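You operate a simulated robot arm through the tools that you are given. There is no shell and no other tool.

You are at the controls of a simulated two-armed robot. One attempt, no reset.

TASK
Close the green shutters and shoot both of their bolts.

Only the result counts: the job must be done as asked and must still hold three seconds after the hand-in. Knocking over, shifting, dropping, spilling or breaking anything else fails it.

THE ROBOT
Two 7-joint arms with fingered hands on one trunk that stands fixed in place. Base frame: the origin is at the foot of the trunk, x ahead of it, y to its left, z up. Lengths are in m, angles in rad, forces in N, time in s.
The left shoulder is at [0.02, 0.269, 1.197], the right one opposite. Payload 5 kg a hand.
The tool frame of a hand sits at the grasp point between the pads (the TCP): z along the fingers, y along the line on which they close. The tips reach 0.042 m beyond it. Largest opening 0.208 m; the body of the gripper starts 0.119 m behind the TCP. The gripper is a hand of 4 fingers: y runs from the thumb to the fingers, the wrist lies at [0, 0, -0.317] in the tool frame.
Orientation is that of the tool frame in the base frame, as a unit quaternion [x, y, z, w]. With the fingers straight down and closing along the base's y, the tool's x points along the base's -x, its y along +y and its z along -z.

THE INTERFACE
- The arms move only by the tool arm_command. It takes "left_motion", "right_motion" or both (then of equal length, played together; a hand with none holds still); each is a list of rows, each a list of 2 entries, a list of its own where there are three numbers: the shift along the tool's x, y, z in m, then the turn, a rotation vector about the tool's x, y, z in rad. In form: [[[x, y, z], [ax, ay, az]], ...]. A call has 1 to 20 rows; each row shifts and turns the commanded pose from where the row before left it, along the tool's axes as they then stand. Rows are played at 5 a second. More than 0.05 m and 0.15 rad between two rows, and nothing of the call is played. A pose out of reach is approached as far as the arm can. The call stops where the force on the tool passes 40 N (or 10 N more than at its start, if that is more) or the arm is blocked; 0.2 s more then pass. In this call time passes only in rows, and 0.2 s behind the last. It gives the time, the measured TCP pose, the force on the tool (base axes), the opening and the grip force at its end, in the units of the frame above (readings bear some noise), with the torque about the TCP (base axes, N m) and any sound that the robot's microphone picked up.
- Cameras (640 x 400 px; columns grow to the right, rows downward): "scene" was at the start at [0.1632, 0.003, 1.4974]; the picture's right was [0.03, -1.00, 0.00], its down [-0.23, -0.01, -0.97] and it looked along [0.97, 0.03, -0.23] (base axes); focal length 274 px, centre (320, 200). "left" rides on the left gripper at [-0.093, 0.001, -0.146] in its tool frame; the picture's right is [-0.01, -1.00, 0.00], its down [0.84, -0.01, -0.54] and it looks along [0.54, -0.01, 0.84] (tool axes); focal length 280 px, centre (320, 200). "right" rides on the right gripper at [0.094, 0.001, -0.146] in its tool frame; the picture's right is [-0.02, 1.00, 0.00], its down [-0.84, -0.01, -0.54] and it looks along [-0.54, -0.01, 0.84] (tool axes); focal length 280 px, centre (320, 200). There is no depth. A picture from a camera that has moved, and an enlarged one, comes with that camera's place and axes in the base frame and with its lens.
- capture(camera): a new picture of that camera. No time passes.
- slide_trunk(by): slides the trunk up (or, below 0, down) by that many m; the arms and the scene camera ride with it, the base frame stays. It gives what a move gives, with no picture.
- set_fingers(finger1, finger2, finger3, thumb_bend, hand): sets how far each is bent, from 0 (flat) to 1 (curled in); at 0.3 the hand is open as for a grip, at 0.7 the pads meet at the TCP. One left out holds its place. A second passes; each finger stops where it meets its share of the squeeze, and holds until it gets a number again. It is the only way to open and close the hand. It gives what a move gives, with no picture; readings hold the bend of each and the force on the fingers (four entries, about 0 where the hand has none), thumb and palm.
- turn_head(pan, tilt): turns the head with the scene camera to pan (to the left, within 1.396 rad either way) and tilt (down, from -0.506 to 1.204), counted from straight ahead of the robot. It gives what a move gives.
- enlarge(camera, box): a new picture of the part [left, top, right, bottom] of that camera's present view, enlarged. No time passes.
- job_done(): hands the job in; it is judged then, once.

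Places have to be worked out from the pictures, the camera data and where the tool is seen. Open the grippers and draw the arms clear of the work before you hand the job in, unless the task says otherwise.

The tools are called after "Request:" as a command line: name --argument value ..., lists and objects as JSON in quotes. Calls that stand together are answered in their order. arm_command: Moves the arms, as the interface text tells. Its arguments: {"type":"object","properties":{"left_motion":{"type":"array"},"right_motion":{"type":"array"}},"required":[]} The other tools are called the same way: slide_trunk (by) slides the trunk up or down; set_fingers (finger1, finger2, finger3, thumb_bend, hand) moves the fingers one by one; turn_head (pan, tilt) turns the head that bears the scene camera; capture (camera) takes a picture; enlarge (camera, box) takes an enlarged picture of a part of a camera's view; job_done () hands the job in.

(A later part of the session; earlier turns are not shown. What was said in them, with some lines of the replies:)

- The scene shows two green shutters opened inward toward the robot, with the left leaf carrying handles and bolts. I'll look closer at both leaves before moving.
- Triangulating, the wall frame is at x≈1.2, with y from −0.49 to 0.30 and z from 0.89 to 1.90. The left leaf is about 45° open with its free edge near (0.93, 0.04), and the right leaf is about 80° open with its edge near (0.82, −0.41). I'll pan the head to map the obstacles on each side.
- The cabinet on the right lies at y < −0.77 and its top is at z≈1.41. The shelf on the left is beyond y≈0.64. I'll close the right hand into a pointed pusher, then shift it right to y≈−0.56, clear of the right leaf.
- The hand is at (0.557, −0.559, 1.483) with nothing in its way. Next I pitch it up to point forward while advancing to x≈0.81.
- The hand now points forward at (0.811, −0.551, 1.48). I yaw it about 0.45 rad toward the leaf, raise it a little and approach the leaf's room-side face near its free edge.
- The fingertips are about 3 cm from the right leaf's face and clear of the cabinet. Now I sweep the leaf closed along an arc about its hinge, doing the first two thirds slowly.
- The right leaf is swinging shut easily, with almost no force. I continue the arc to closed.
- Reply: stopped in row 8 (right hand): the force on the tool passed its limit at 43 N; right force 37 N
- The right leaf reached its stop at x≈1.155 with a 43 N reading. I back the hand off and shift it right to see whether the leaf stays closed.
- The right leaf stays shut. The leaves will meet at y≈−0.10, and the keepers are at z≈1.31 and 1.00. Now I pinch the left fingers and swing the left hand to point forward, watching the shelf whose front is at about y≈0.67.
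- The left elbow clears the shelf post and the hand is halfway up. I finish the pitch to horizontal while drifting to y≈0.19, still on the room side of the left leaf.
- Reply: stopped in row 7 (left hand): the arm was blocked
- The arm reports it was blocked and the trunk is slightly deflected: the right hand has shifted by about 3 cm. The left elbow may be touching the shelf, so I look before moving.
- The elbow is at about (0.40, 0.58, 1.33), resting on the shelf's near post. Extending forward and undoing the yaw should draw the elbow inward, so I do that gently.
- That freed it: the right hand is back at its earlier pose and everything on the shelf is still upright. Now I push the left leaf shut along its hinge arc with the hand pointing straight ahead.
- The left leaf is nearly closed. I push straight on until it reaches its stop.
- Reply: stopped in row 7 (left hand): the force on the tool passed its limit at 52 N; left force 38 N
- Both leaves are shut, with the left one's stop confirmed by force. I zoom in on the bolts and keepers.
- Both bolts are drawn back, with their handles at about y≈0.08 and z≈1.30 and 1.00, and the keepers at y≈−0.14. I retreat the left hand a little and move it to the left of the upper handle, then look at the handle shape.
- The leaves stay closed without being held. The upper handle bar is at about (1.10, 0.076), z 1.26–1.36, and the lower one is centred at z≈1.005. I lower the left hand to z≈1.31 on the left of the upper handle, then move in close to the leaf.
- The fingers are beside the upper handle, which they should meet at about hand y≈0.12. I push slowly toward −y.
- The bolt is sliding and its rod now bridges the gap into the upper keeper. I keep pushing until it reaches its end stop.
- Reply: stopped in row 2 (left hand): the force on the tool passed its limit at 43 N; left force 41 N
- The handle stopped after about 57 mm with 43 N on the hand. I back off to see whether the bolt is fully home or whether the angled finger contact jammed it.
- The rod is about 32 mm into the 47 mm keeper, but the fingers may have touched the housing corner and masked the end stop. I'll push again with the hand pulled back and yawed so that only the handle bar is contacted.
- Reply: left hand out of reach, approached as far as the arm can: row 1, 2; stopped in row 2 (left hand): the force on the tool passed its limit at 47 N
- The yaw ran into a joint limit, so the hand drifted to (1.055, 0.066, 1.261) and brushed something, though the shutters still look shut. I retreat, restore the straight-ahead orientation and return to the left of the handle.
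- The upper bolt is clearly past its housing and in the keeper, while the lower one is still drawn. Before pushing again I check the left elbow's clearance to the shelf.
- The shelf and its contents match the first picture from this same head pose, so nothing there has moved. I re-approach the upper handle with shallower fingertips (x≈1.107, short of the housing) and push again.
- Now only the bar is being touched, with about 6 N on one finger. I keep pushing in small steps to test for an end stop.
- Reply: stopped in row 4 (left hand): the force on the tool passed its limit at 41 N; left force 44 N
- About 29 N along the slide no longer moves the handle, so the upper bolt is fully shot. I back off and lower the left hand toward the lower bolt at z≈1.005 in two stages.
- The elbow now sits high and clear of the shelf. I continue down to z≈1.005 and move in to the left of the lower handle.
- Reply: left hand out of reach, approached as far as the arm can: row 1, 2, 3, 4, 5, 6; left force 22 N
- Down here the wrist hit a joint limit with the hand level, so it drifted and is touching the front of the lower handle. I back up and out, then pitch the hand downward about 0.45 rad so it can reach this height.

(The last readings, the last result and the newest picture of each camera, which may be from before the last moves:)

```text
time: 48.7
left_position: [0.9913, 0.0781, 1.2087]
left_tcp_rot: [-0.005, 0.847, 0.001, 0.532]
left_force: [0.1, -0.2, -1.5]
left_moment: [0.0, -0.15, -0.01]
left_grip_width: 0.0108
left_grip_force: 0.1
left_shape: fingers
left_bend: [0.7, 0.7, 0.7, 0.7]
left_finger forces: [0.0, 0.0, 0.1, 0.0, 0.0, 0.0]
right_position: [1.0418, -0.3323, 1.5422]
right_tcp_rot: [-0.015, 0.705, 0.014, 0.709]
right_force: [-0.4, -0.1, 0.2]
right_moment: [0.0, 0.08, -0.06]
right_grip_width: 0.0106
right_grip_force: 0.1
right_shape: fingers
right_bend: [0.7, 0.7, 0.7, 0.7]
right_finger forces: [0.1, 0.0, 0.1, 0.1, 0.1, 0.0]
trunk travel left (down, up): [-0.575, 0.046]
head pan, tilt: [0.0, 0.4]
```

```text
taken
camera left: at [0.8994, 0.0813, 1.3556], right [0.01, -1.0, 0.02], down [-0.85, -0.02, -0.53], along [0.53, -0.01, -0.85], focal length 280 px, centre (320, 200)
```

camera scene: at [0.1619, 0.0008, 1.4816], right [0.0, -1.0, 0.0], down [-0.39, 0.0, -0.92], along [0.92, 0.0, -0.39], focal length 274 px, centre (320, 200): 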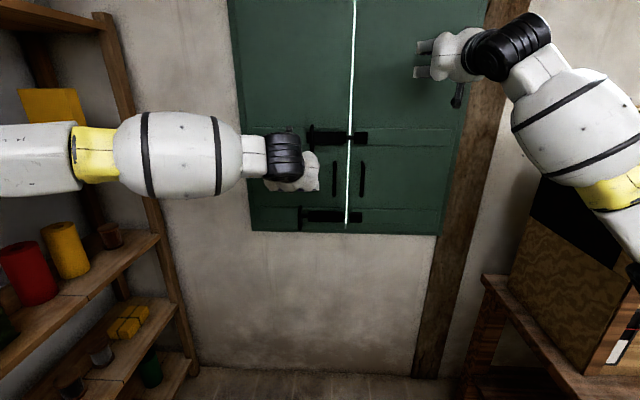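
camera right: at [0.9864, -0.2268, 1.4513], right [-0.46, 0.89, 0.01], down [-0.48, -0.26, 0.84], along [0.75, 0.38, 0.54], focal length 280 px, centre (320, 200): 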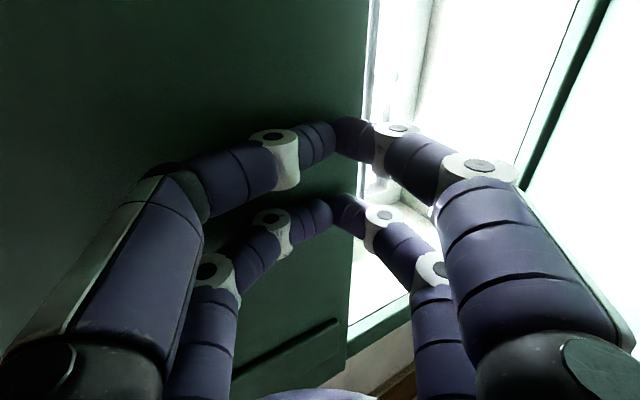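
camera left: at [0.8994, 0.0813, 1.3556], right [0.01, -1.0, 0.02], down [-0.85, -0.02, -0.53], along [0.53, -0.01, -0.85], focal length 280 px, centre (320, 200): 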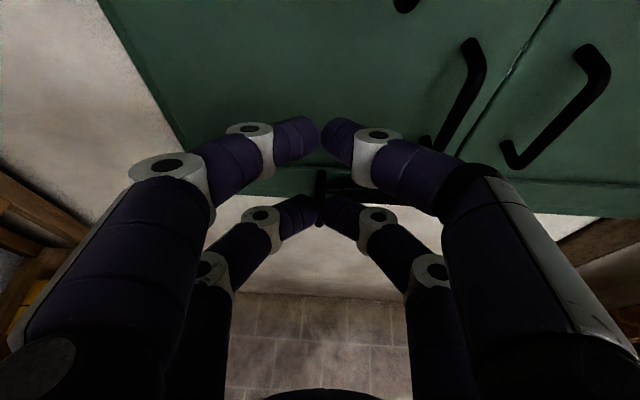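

The commanded pose is (0.991, 0.078, 1.209) with a 0.45 rad downward pitch. I move left to y≈0.16 and straight down to z≈1.01, staying back from the leaf.

Request:
arm_command --left_motion '[[[0, 0.04, 0], [0, 0, 0]], [[0, 0.04, 0], [0, 0, 0]], [[0.0361, 0, 0.0174], [0, 0, 0]], [[0.0361, 0, 0.0174], [0, 0, 0]], [[0.0361, 0, 0.0174], [0, 0, 0]], [[0.0361, 0, 0.0174], [0, 0, 0]], [[0.0361, 0, 0.0174], [0, 0, 0]]]'

Request:
capture --camera "scene"

Request:
capture --camera "left"

```text
time: 50.3
left_position: [0.993, 0.1602, 1.0056]
left_tcp_rot: [-0.005, 0.845, 0.001, 0.534]
left_force: [1.0, 0.0, 1.9]
left_moment: [-0.03, 0.29, -0.05]
left_grip_width: 0.0104
left_grip_force: 0.1
left_shape: fingers
left_bend: [0.7, 0.7, 0.7, 0.7]
left_finger forces: [0.0, 0.1, 0.0, 0.0, 0.1, 0.0]
right_position: [1.0442, -0.3322, 1.5402]
right_tcp_rot: [-0.015, 0.706, 0.014, 0.708]
right_force: [1.5, 1.0, -1.4]
right_moment: [0.01, -0.14, -0.09]
right_grip_width: 0.0108
right_grip_force: 0.1
right_shape: fingers
right_bend: [0.7, 0.7, 0.7, 0.7]
right_finger forces: [0.0, 0.0, 0.0, 0.0, 0.0, 0.0]
trunk travel left (down, up): [-0.575, 0.046]
head pan, tilt: [0.0, 0.4]
```

```text
taken
camera scene: at [0.1637, 0.001, 1.4812], right [0.0, -1.0, 0.0], down [-0.39, 0.0, -0.92], along [0.92, 0.0, -0.39], focal length 274 px, centre (320, 200)
```

scene: 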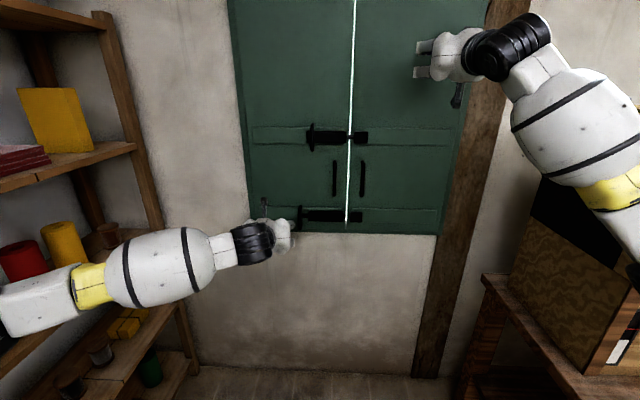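

```text
taken
camera left: at [0.9006, 0.1632, 1.1538], right [0.02, -1.0, 0.02], down [-0.85, -0.02, -0.53], along [0.53, -0.01, -0.85], focal length 280 px, centre (320, 200)
```

left: 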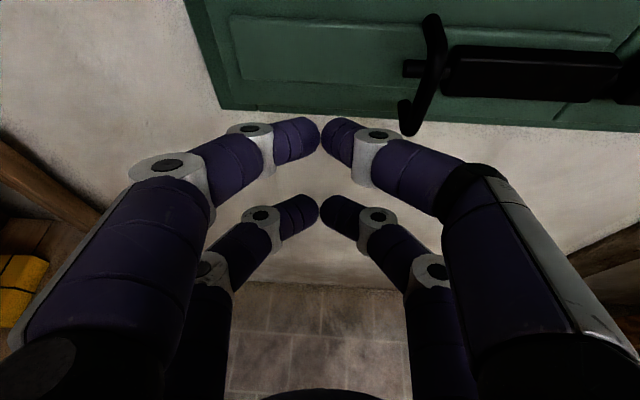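

I now have a clear view: the lower bar is at about (1.10, 0.077), z 0.967–1.038, and the hand is to its left. I move in about 8 cm and push toward −y.

Request:
arm_command --left_motion '[[[-0.0174, 0, 0.036], [0, 0, 0]], [[-0.0174, 0, 0.036], [0, 0, 0]], [[0, -0.02, 0], [0, 0, 0]], [[0, -0.02, 0], [0, 0, 0]], [[0, -0.01, 0], [0, 0, 0]], [[0, -0.01, 0], [0, 0, 0]], [[0, -0.01, 0], [0, 0, 0]]]'

Request:
capture --camera "left"

Request:
enlarge --camera "scene" --box '[260, 180, 370, 260]'

```text
time: 51.9
left_position: [1.0718, 0.0901, 1.0084]
left_tcp_rot: [-0.003, 0.846, 0.0, 0.534]
left_force: [-2.0, 1.2, 1.9]
left_moment: [-0.13, -0.08, -0.03]
left_grip_width: 0.0095
left_grip_force: 0.8
left_shape: fingers
left_bend: [0.7, 0.7, 0.7, 0.7]
left_finger forces: [0.0, 0.1, 0.1, 0.0, 3.6, 0.0]
right_position: [1.0428, -0.3326, 1.542]
right_tcp_rot: [-0.015, 0.705, 0.014, 0.708]
right_force: [1.1, -0.8, 0.3]
right_moment: [0.02, -0.02, 0.03]
right_grip_width: 0.0106
right_grip_force: 0.1
right_shape: fingers
right_bend: [0.7, 0.7, 0.7, 0.7]
right_finger forces: [0.1, 0.0, 0.0, 0.1, 0.0, 0.1]
trunk travel left (down, up): [-0.575, 0.046]
head pan, tilt: [0.0, 0.4]
```

```text
taken
camera left: at [0.9808, 0.0924, 1.156], right [0.01, -1.0, 0.02], down [-0.85, -0.02, -0.53], along [0.53, -0.01, -0.85], focal length 280 px, centre (320, 200)
```

left: 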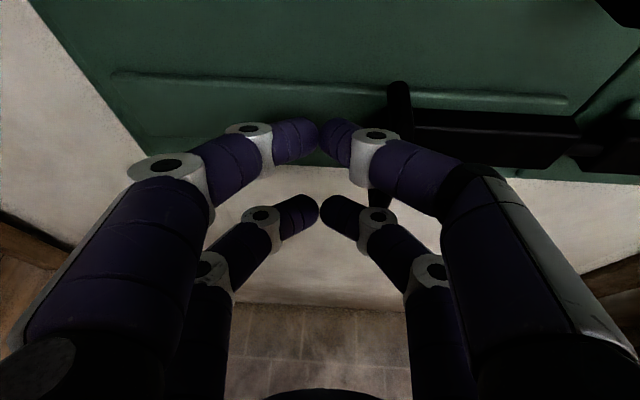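

```text
5.00 times, centred on (315, 220) of scene
camera zoom: at [0.1623, 0.0004, 1.4815], right [0.0, -1.0, 0.0], down [-0.39, 0.0, -0.92], along [0.92, 0.0, -0.39], focal length 1371 px, centre (345, 100)
```

zoom: 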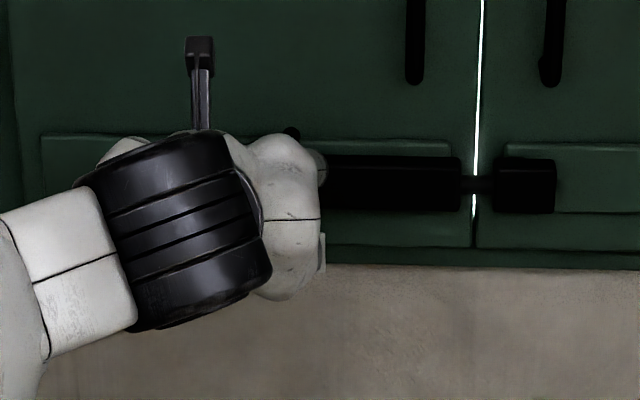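

The lower bolt is sliding with little force and its rod has reached the keeper. I keep pushing to the end stop.

Request:
arm_command --left_motion '[[[0, -0.01, 0], [0, 0, 0]], [[0, -0.01, 0], [0, 0, 0]], [[0, -0.01, 0], [0, 0, 0]], [[0, -0.008, 0], [0, 0, 0]], [[0, -0.008, 0], [0, 0, 0]], [[0, -0.008, 0], [0, 0, 0]]]'

Request:
capture --camera "left"

Request:
enlarge --camera "scene" --box '[260, 180, 370, 260]'

```text
time: 53.0
left_position: [1.0731, 0.059, 1.0121]
left_tcp_rot: [-0.01, 0.845, 0.005, 0.535]
left_force: [-32.2, 27.1, 8.5]
left_moment: [-0.52, -0.36, -0.11]
left_grip_width: 0.006
left_grip_force: 22.5
left_shape: fingers
left_bend: [0.67, 0.69, 0.71, 0.75]
left_finger forces: [0.0, 0.0, 10.1, 0.0, 34.7, 0.1]
right_position: [1.0391, -0.3328, 1.5444]
right_tcp_rot: [-0.015, 0.704, 0.013, 0.71]
right_force: [0.3, -1.4, -0.1]
right_moment: [-0.03, 0.0, 0.15]
right_grip_width: 0.0103
right_grip_force: 0.0
right_shape: fingers
right_bend: [0.7, 0.7, 0.7, 0.7]
right_finger forces: [0.0, 0.0, 0.0, 0.0, 0.0, 0.0]
trunk travel left (down, up): [-0.575, 0.046]
head pan, tilt: [0.0, 0.4]
stopped in row 5 (left hand): the force on the tool passed its limit at 42 N (the readings are from after the stop); the commanded pose is now the measured one
```

```text
taken
camera left: at [0.9802, 0.0595, 1.1599], right [0.03, -1.0, 0.01], down [-0.85, -0.03, -0.53], along [0.53, 0.0, -0.85], focal length 280 px, centre (320, 200)
```

left: 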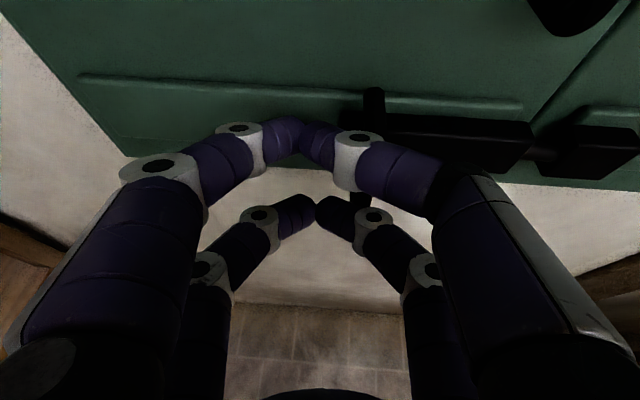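

```text
5.00 times, centred on (315, 220) of scene
camera zoom: at [0.1593, 0.0016, 1.482], right [0.0, -1.0, 0.0], down [-0.39, 0.0, -0.92], along [0.92, 0.0, -0.39], focal length 1371 px, centre (345, 100)
```

zoom: 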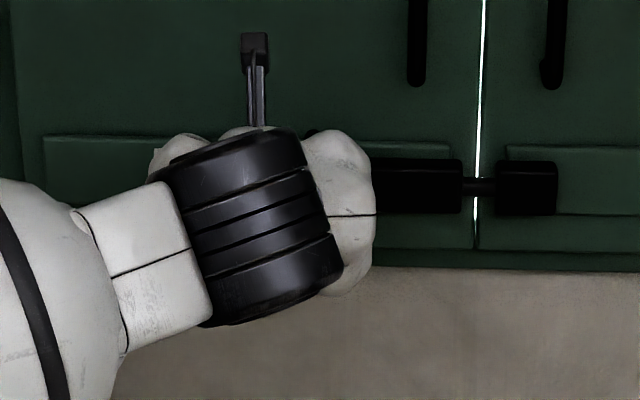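

The lower bolt hit its stop too. I back the left hand away and compare both handle positions.

Request:
arm_command --left_motion '[[[0, 0.03, 0], [0, 0, 0]], [[0, 0.04, 0], [0, 0, 0]], [[0.013, 0.03, -0.027], [0, 0, 0]], [[0.013, 0, -0.027], [0, 0, 0]], [[0.013, 0, -0.027], [0, 0, 0]]]'

Request:
capture --camera "scene"

Request:
enlarge --camera "scene" --box '[270, 110, 400, 245]'

Request:
capture --camera "left"

```text
time: 54.2
left_position: [0.9821, 0.1528, 1.0113]
left_tcp_rot: [-0.007, 0.846, 0.003, 0.533]
left_force: [-0.4, 0.2, 0.4]
left_moment: [-0.02, -0.03, -0.02]
left_grip_width: 0.0109
left_grip_force: 0.1
left_shape: fingers
left_bend: [0.7, 0.7, 0.7, 0.7]
left_finger forces: [0.1, 0.1, 0.0, 0.1, 0.0, 0.0]
right_position: [1.0429, -0.3322, 1.5418]
right_tcp_rot: [-0.016, 0.705, 0.015, 0.709]
right_force: [-1.1, 0.5, -0.4]
right_moment: [0.01, 0.02, -0.06]
right_grip_width: 0.0105
right_grip_force: 0.0
right_shape: fingers
right_bend: [0.7, 0.7, 0.7, 0.7]
right_finger forces: [0.0, 0.1, 0.0, 0.1, 0.0, 0.1]
trunk travel left (down, up): [-0.575, 0.046]
head pan, tilt: [0.0, 0.4]
```

```text
taken
camera scene: at [0.1625, 0.001, 1.4816], right [0.0, -1.0, 0.0], down [-0.39, 0.0, -0.92], along [0.92, 0.0, -0.39], focal length 274 px, centre (320, 200)
```

scene: 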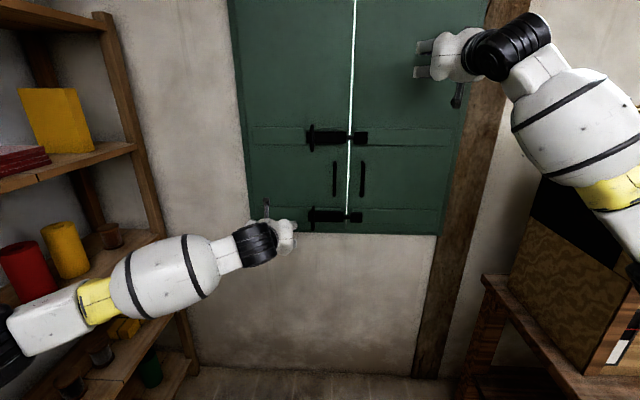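

```text
2.96 times, centred on (335, 178) of scene
camera zoom: at [0.1625, 0.001, 1.4816], right [0.0, -1.0, 0.0], down [-0.39, 0.0, -0.92], along [0.92, 0.0, -0.39], focal length 813 px, centre (276, 267)
```

zoom: 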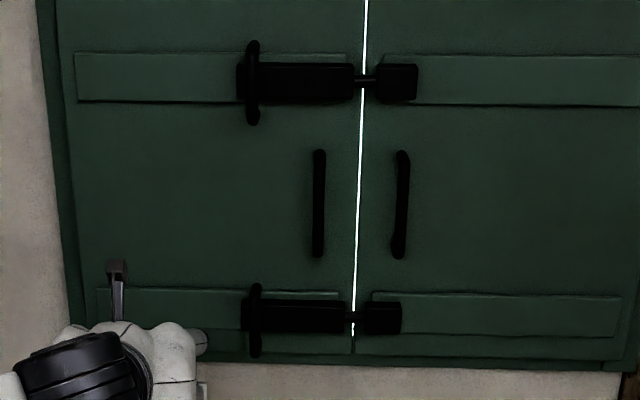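

```text
taken
camera left: at [0.8895, 0.1545, 1.1585], right [0.02, -1.0, 0.01], down [-0.85, -0.03, -0.53], along [0.53, 0.0, -0.85], focal length 280 px, centre (320, 200)
```

left: 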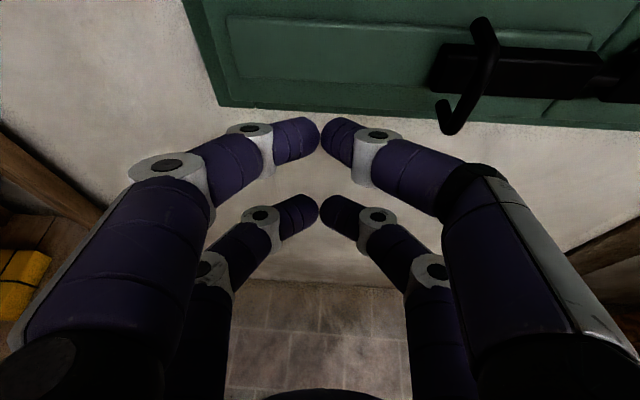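

Both handles now sit equally far past their housings, so both bolts are fully shot and the leaves are shut. I draw both arms back gradually.

Request:
arm_command --left_motion '[[[-0.014, -0.008, -0.04], [0, 0.12, 0]], [[-0.0091, -0.008, -0.0415], [0, 0.12, 0]], [[-0.004, -0.008, -0.0422], [0, 0.12, 0]], [[0.001, -0.008, -0.0424], [0, 0.12, 0]]]' --right_motion '[[[0, -0.015, -0.04], [0, 0, 0]], [[0, -0.015, -0.04], [0, 0, 0]], [[0, -0.015, -0.04], [0, 0, 0]], [[0, -0.015, -0.04], [0, 0, 0]]]'

Request:
capture --camera "scene"

Request:
turn_head --pan 0.6 --tilt 0.35

Request:
capture --camera "scene"

```text
time: 55.2
left_position: [0.8598, 0.1166, 1.1266]
left_tcp_rot: [-0.006, 0.949, 0.002, 0.316]
left_force: [-1.3, -1.2, -0.6]
left_moment: [0.15, -0.13, 0.14]
left_grip_width: 0.0105
left_grip_force: 0.0
left_shape: fingers
left_bend: [0.7, 0.7, 0.7, 0.7]
left_finger forces: [0.1, 0.1, 0.1, 0.1, 0.0, 0.1]
right_position: [0.8811, -0.403, 1.5395]
right_tcp_rot: [-0.014, 0.705, 0.014, 0.709]
right_force: [-2.2, -0.6, -0.3]
right_moment: [0.02, 0.01, 0.11]
right_grip_width: 0.0108
right_grip_force: 0.2
right_shape: fingers
right_bend: [0.7, 0.7, 0.7, 0.7]
right_finger forces: [0.0, 0.0, 0.1, 0.0, 0.1, 0.1]
trunk travel left (down, up): [-0.575, 0.046]
head pan, tilt: [0.0, 0.4]
```

```text
taken
camera scene: at [0.1615, -0.0005, 1.4817], right [0.0, -1.0, 0.0], down [-0.39, 0.0, -0.92], along [0.92, 0.0, -0.39], focal length 274 px, centre (320, 200)
```

scene: 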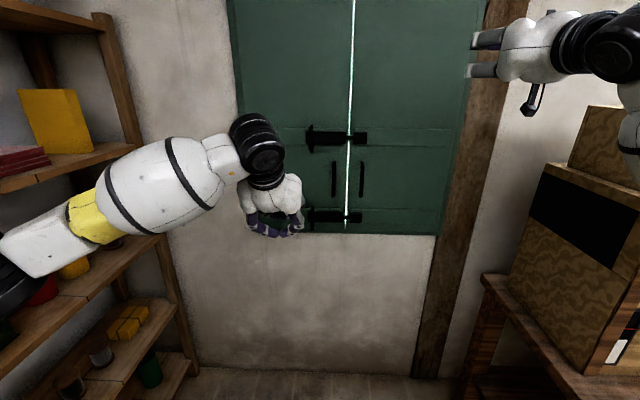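

```text
time: 56.2
left_position: [0.8614, 0.1191, 1.1254]
left_tcp_rot: [-0.007, 0.948, 0.001, 0.317]
left_force: [-0.1, 0.3, -0.7]
left_moment: [-0.04, -0.01, -0.05]
left_grip_width: 0.0108
left_grip_force: 0.1
left_shape: fingers
left_bend: [0.7, 0.7, 0.7, 0.7]
left_finger forces: [0.0, 0.0, 0.1, 0.0, 0.0, 0.0]
right_position: [0.8834, -0.401, 1.5391]
right_tcp_rot: [-0.015, 0.705, 0.014, 0.709]
right_force: [0.0, 0.7, 0.5]
right_moment: [-0.02, 0.01, -0.02]
right_grip_width: 0.0105
right_grip_force: 0.0
right_shape: fingers
right_bend: [0.7, 0.7, 0.7, 0.7]
right_finger forces: [0.0, 0.1, 0.0, 0.0, 0.0, 0.0]
trunk travel left (down, up): [-0.575, 0.046]
head pan, tilt: [0.6, 0.351]
```

```text
taken
camera scene: at [0.1469, 0.0533, 1.486], right [0.56, -0.83, 0.0], down [-0.28, -0.19, -0.94], along [0.78, 0.53, -0.34], focal length 274 px, centre (320, 200)
```

scene: 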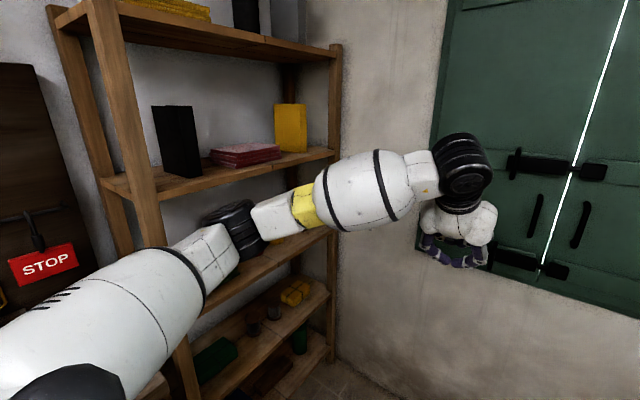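

The shelf items match the first picture and both arms are clear. I open both hands and do a final check.

Request:
set_fingers --hand "left" --finger1 0.3 --finger2 0.3 --finger3 0.3 --thumb_bend 0.3

Request:
set_fingers --hand "right" --finger1 0.3 --finger2 0.3 --finger3 0.3 --thumb_bend 0.3

Request:
turn_head --pan -0.6 --tilt 0.35

Request:
capture --camera "scene"

Request:
turn_head --pan 0.0 --tilt 0.2

Request:
capture --camera "scene"

Request:
enlarge --camera "scene" --box '[230, 150, 400, 300]'

```text
time: 57.2
left_position: [0.8603, 0.1195, 1.1266]
left_tcp_rot: [-0.008, 0.949, 0.002, 0.317]
left_force: [1.2, 0.1, 0.2]
left_moment: [0.02, -0.01, 0.01]
left_grip_width: 0.2179
left_grip_force: 0.2
left_shape: fingers
left_bend: [0.3, 0.3, 0.3, 0.3]
left_finger forces: [0.1, 0.1, 0.0, 0.1, 0.0, 0.0]
right_position: [0.8832, -0.4004, 1.5382]
right_tcp_rot: [-0.015, 0.705, 0.014, 0.709]
right_force: [0.2, 0.1, 0.2]
right_moment: [0.01, 0.01, 0.02]
right_grip_width: 0.0107
right_grip_force: 0.1
right_shape: fingers
right_bend: [0.7, 0.7, 0.7, 0.7]
right_finger forces: [0.0, 0.0, 0.0, 0.0, 0.1, 0.1]
trunk travel left (down, up): [-0.575, 0.046]
head pan, tilt: [0.6, 0.351]
```

```text
time: 58.2
left_position: [0.8631, 0.1186, 1.1265]
left_tcp_rot: [-0.007, 0.948, 0.001, 0.317]
left_force: [0.1, -0.5, -0.3]
left_moment: [0.0, -0.03, -0.02]
left_grip_width: 0.2179
left_grip_force: 0.1
left_shape: fingers
left_bend: [0.3, 0.3, 0.3, 0.3]
left_finger forces: [0.0, 0.0, 0.0, 0.0, 0.1, 0.0]
right_position: [0.8824, -0.401, 1.5385]
right_tcp_rot: [-0.015, 0.705, 0.014, 0.709]
right_force: [-0.5, -0.1, -0.9]
right_moment: [0.0, -0.01, -0.04]
right_grip_width: 0.2179
right_grip_force: 0.1
right_shape: fingers
right_bend: [0.3, 0.3, 0.3, 0.3]
right_finger forces: [0.1, 0.0, 0.0, 0.1, 0.1, 0.0]
trunk travel left (down, up): [-0.575, 0.046]
head pan, tilt: [0.6, 0.351]
```

```text
time: 59.6
left_position: [0.8618, 0.1194, 1.1264]
left_tcp_rot: [-0.008, 0.948, 0.001, 0.317]
left_force: [0.3, -0.6, 0.3]
left_moment: [0.02, 0.0, 0.0]
left_grip_width: 0.2181
left_grip_force: 0.1
left_shape: fingers
left_bend: [0.3, 0.3, 0.3, 0.3]
left_finger forces: [0.0, 0.0, 0.0, 0.1, 0.1, 0.1]
right_position: [0.8833, -0.4004, 1.5388]
right_tcp_rot: [-0.015, 0.705, 0.014, 0.709]
right_force: [0.0, 0.0, -0.2]
right_moment: [-0.02, 0.02, 0.01]
right_grip_width: 0.2182
right_grip_force: 0.0
right_shape: fingers
right_bend: [0.3, 0.3, 0.3, 0.3]
right_finger forces: [0.0, 0.1, 0.0, 0.0, 0.0, 0.1]
trunk travel left (down, up): [-0.575, 0.046]
head pan, tilt: [-0.6, 0.351]
```

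```text
taken
camera scene: at [0.1467, -0.0519, 1.486], right [-0.56, -0.83, 0.0], down [-0.28, 0.19, -0.94], along [0.78, -0.53, -0.34], focal length 274 px, centre (320, 200)
```

scene: 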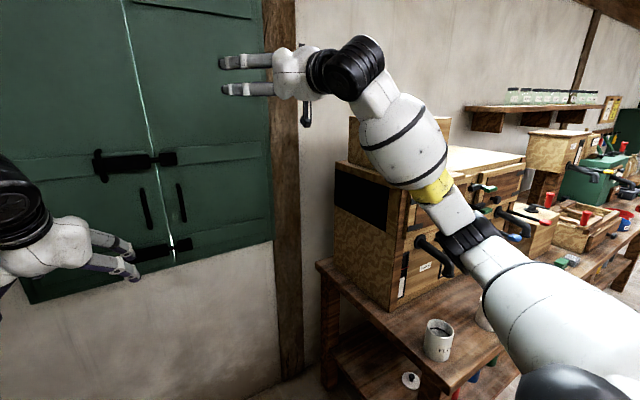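

```text
time: 60.6
left_position: [0.8619, 0.1185, 1.1254]
left_tcp_rot: [-0.007, 0.948, 0.001, 0.317]
left_force: [0.3, -0.4, 0.6]
left_moment: [0.0, 0.01, 0.0]
left_grip_width: 0.2182
left_grip_force: 0.1
left_shape: fingers
left_bend: [0.3, 0.3, 0.3, 0.3]
left_finger forces: [0.0, 0.0, 0.1, 0.1, 0.0, 0.0]
right_position: [0.8827, -0.4009, 1.539]
right_tcp_rot: [-0.015, 0.705, 0.014, 0.709]
right_force: [0.7, -1.2, -0.4]
right_moment: [0.03, -0.01, -0.03]
right_grip_width: 0.2182
right_grip_force: 0.1
right_shape: fingers
right_bend: [0.3, 0.3, 0.3, 0.3]
right_finger forces: [0.0, 0.0, 0.1, 0.0, 0.1, 0.0]
trunk travel left (down, up): [-0.575, 0.046]
head pan, tilt: [0.0, 0.201]
```

```text
taken
camera scene: at [0.163, 0.0005, 1.5], right [0.0, -1.0, 0.0], down [-0.2, 0.0, -0.98], along [0.98, 0.0, -0.2], focal length 274 px, centre (320, 200)
```

scene: 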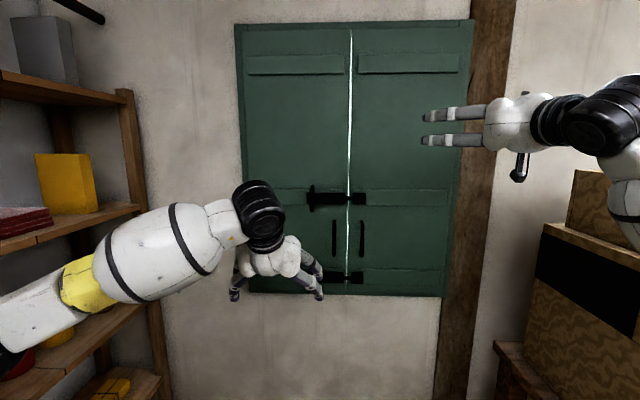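

```text
2.67 times, centred on (315, 225) of scene
camera zoom: at [0.163, 0.0005, 1.5], right [0.0, -1.0, 0.0], down [-0.2, 0.0, -0.98], along [0.98, 0.0, -0.2], focal length 731 px, centre (333, 133)
```

zoom: 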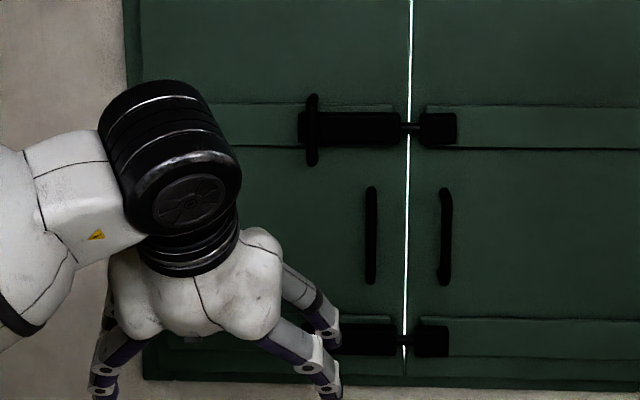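

Both leaves are shut, both bolts span the gap into their keepers, the hands are open and clear, and the shelf and bench look undisturbed. I hand the job in.

Request:
job_done

```text
The job is handed in.
```

The green shutters are closed and both bolts are shot. I handed the job in with both hands open and drawn back from the window.

- **Shutters:** each leaf was pushed until it met its stop, and both stayed shut after the hands let go.
- **Bolts:** each one slid about 5 cm into its keeper and stopped firmly. The two handles now sit equally far past their housings, and the pictures show both rods crossing the gap between the leaves.
- **Contacts along the way:**
  - The left elbow pressed against the shelf's near post while I was lining up on the left leaf. I freed it, and later pictures show the shelf and everything on it where they were at the start.
  - The left hand also briefly ran into something near the upper bolt when the arm reached a joint limit. The leaves and the bolt did not move.

The final pictures show nothing knocked over or moved in the parts of the shelf and bench I could see; the right arm hid some of the bench.
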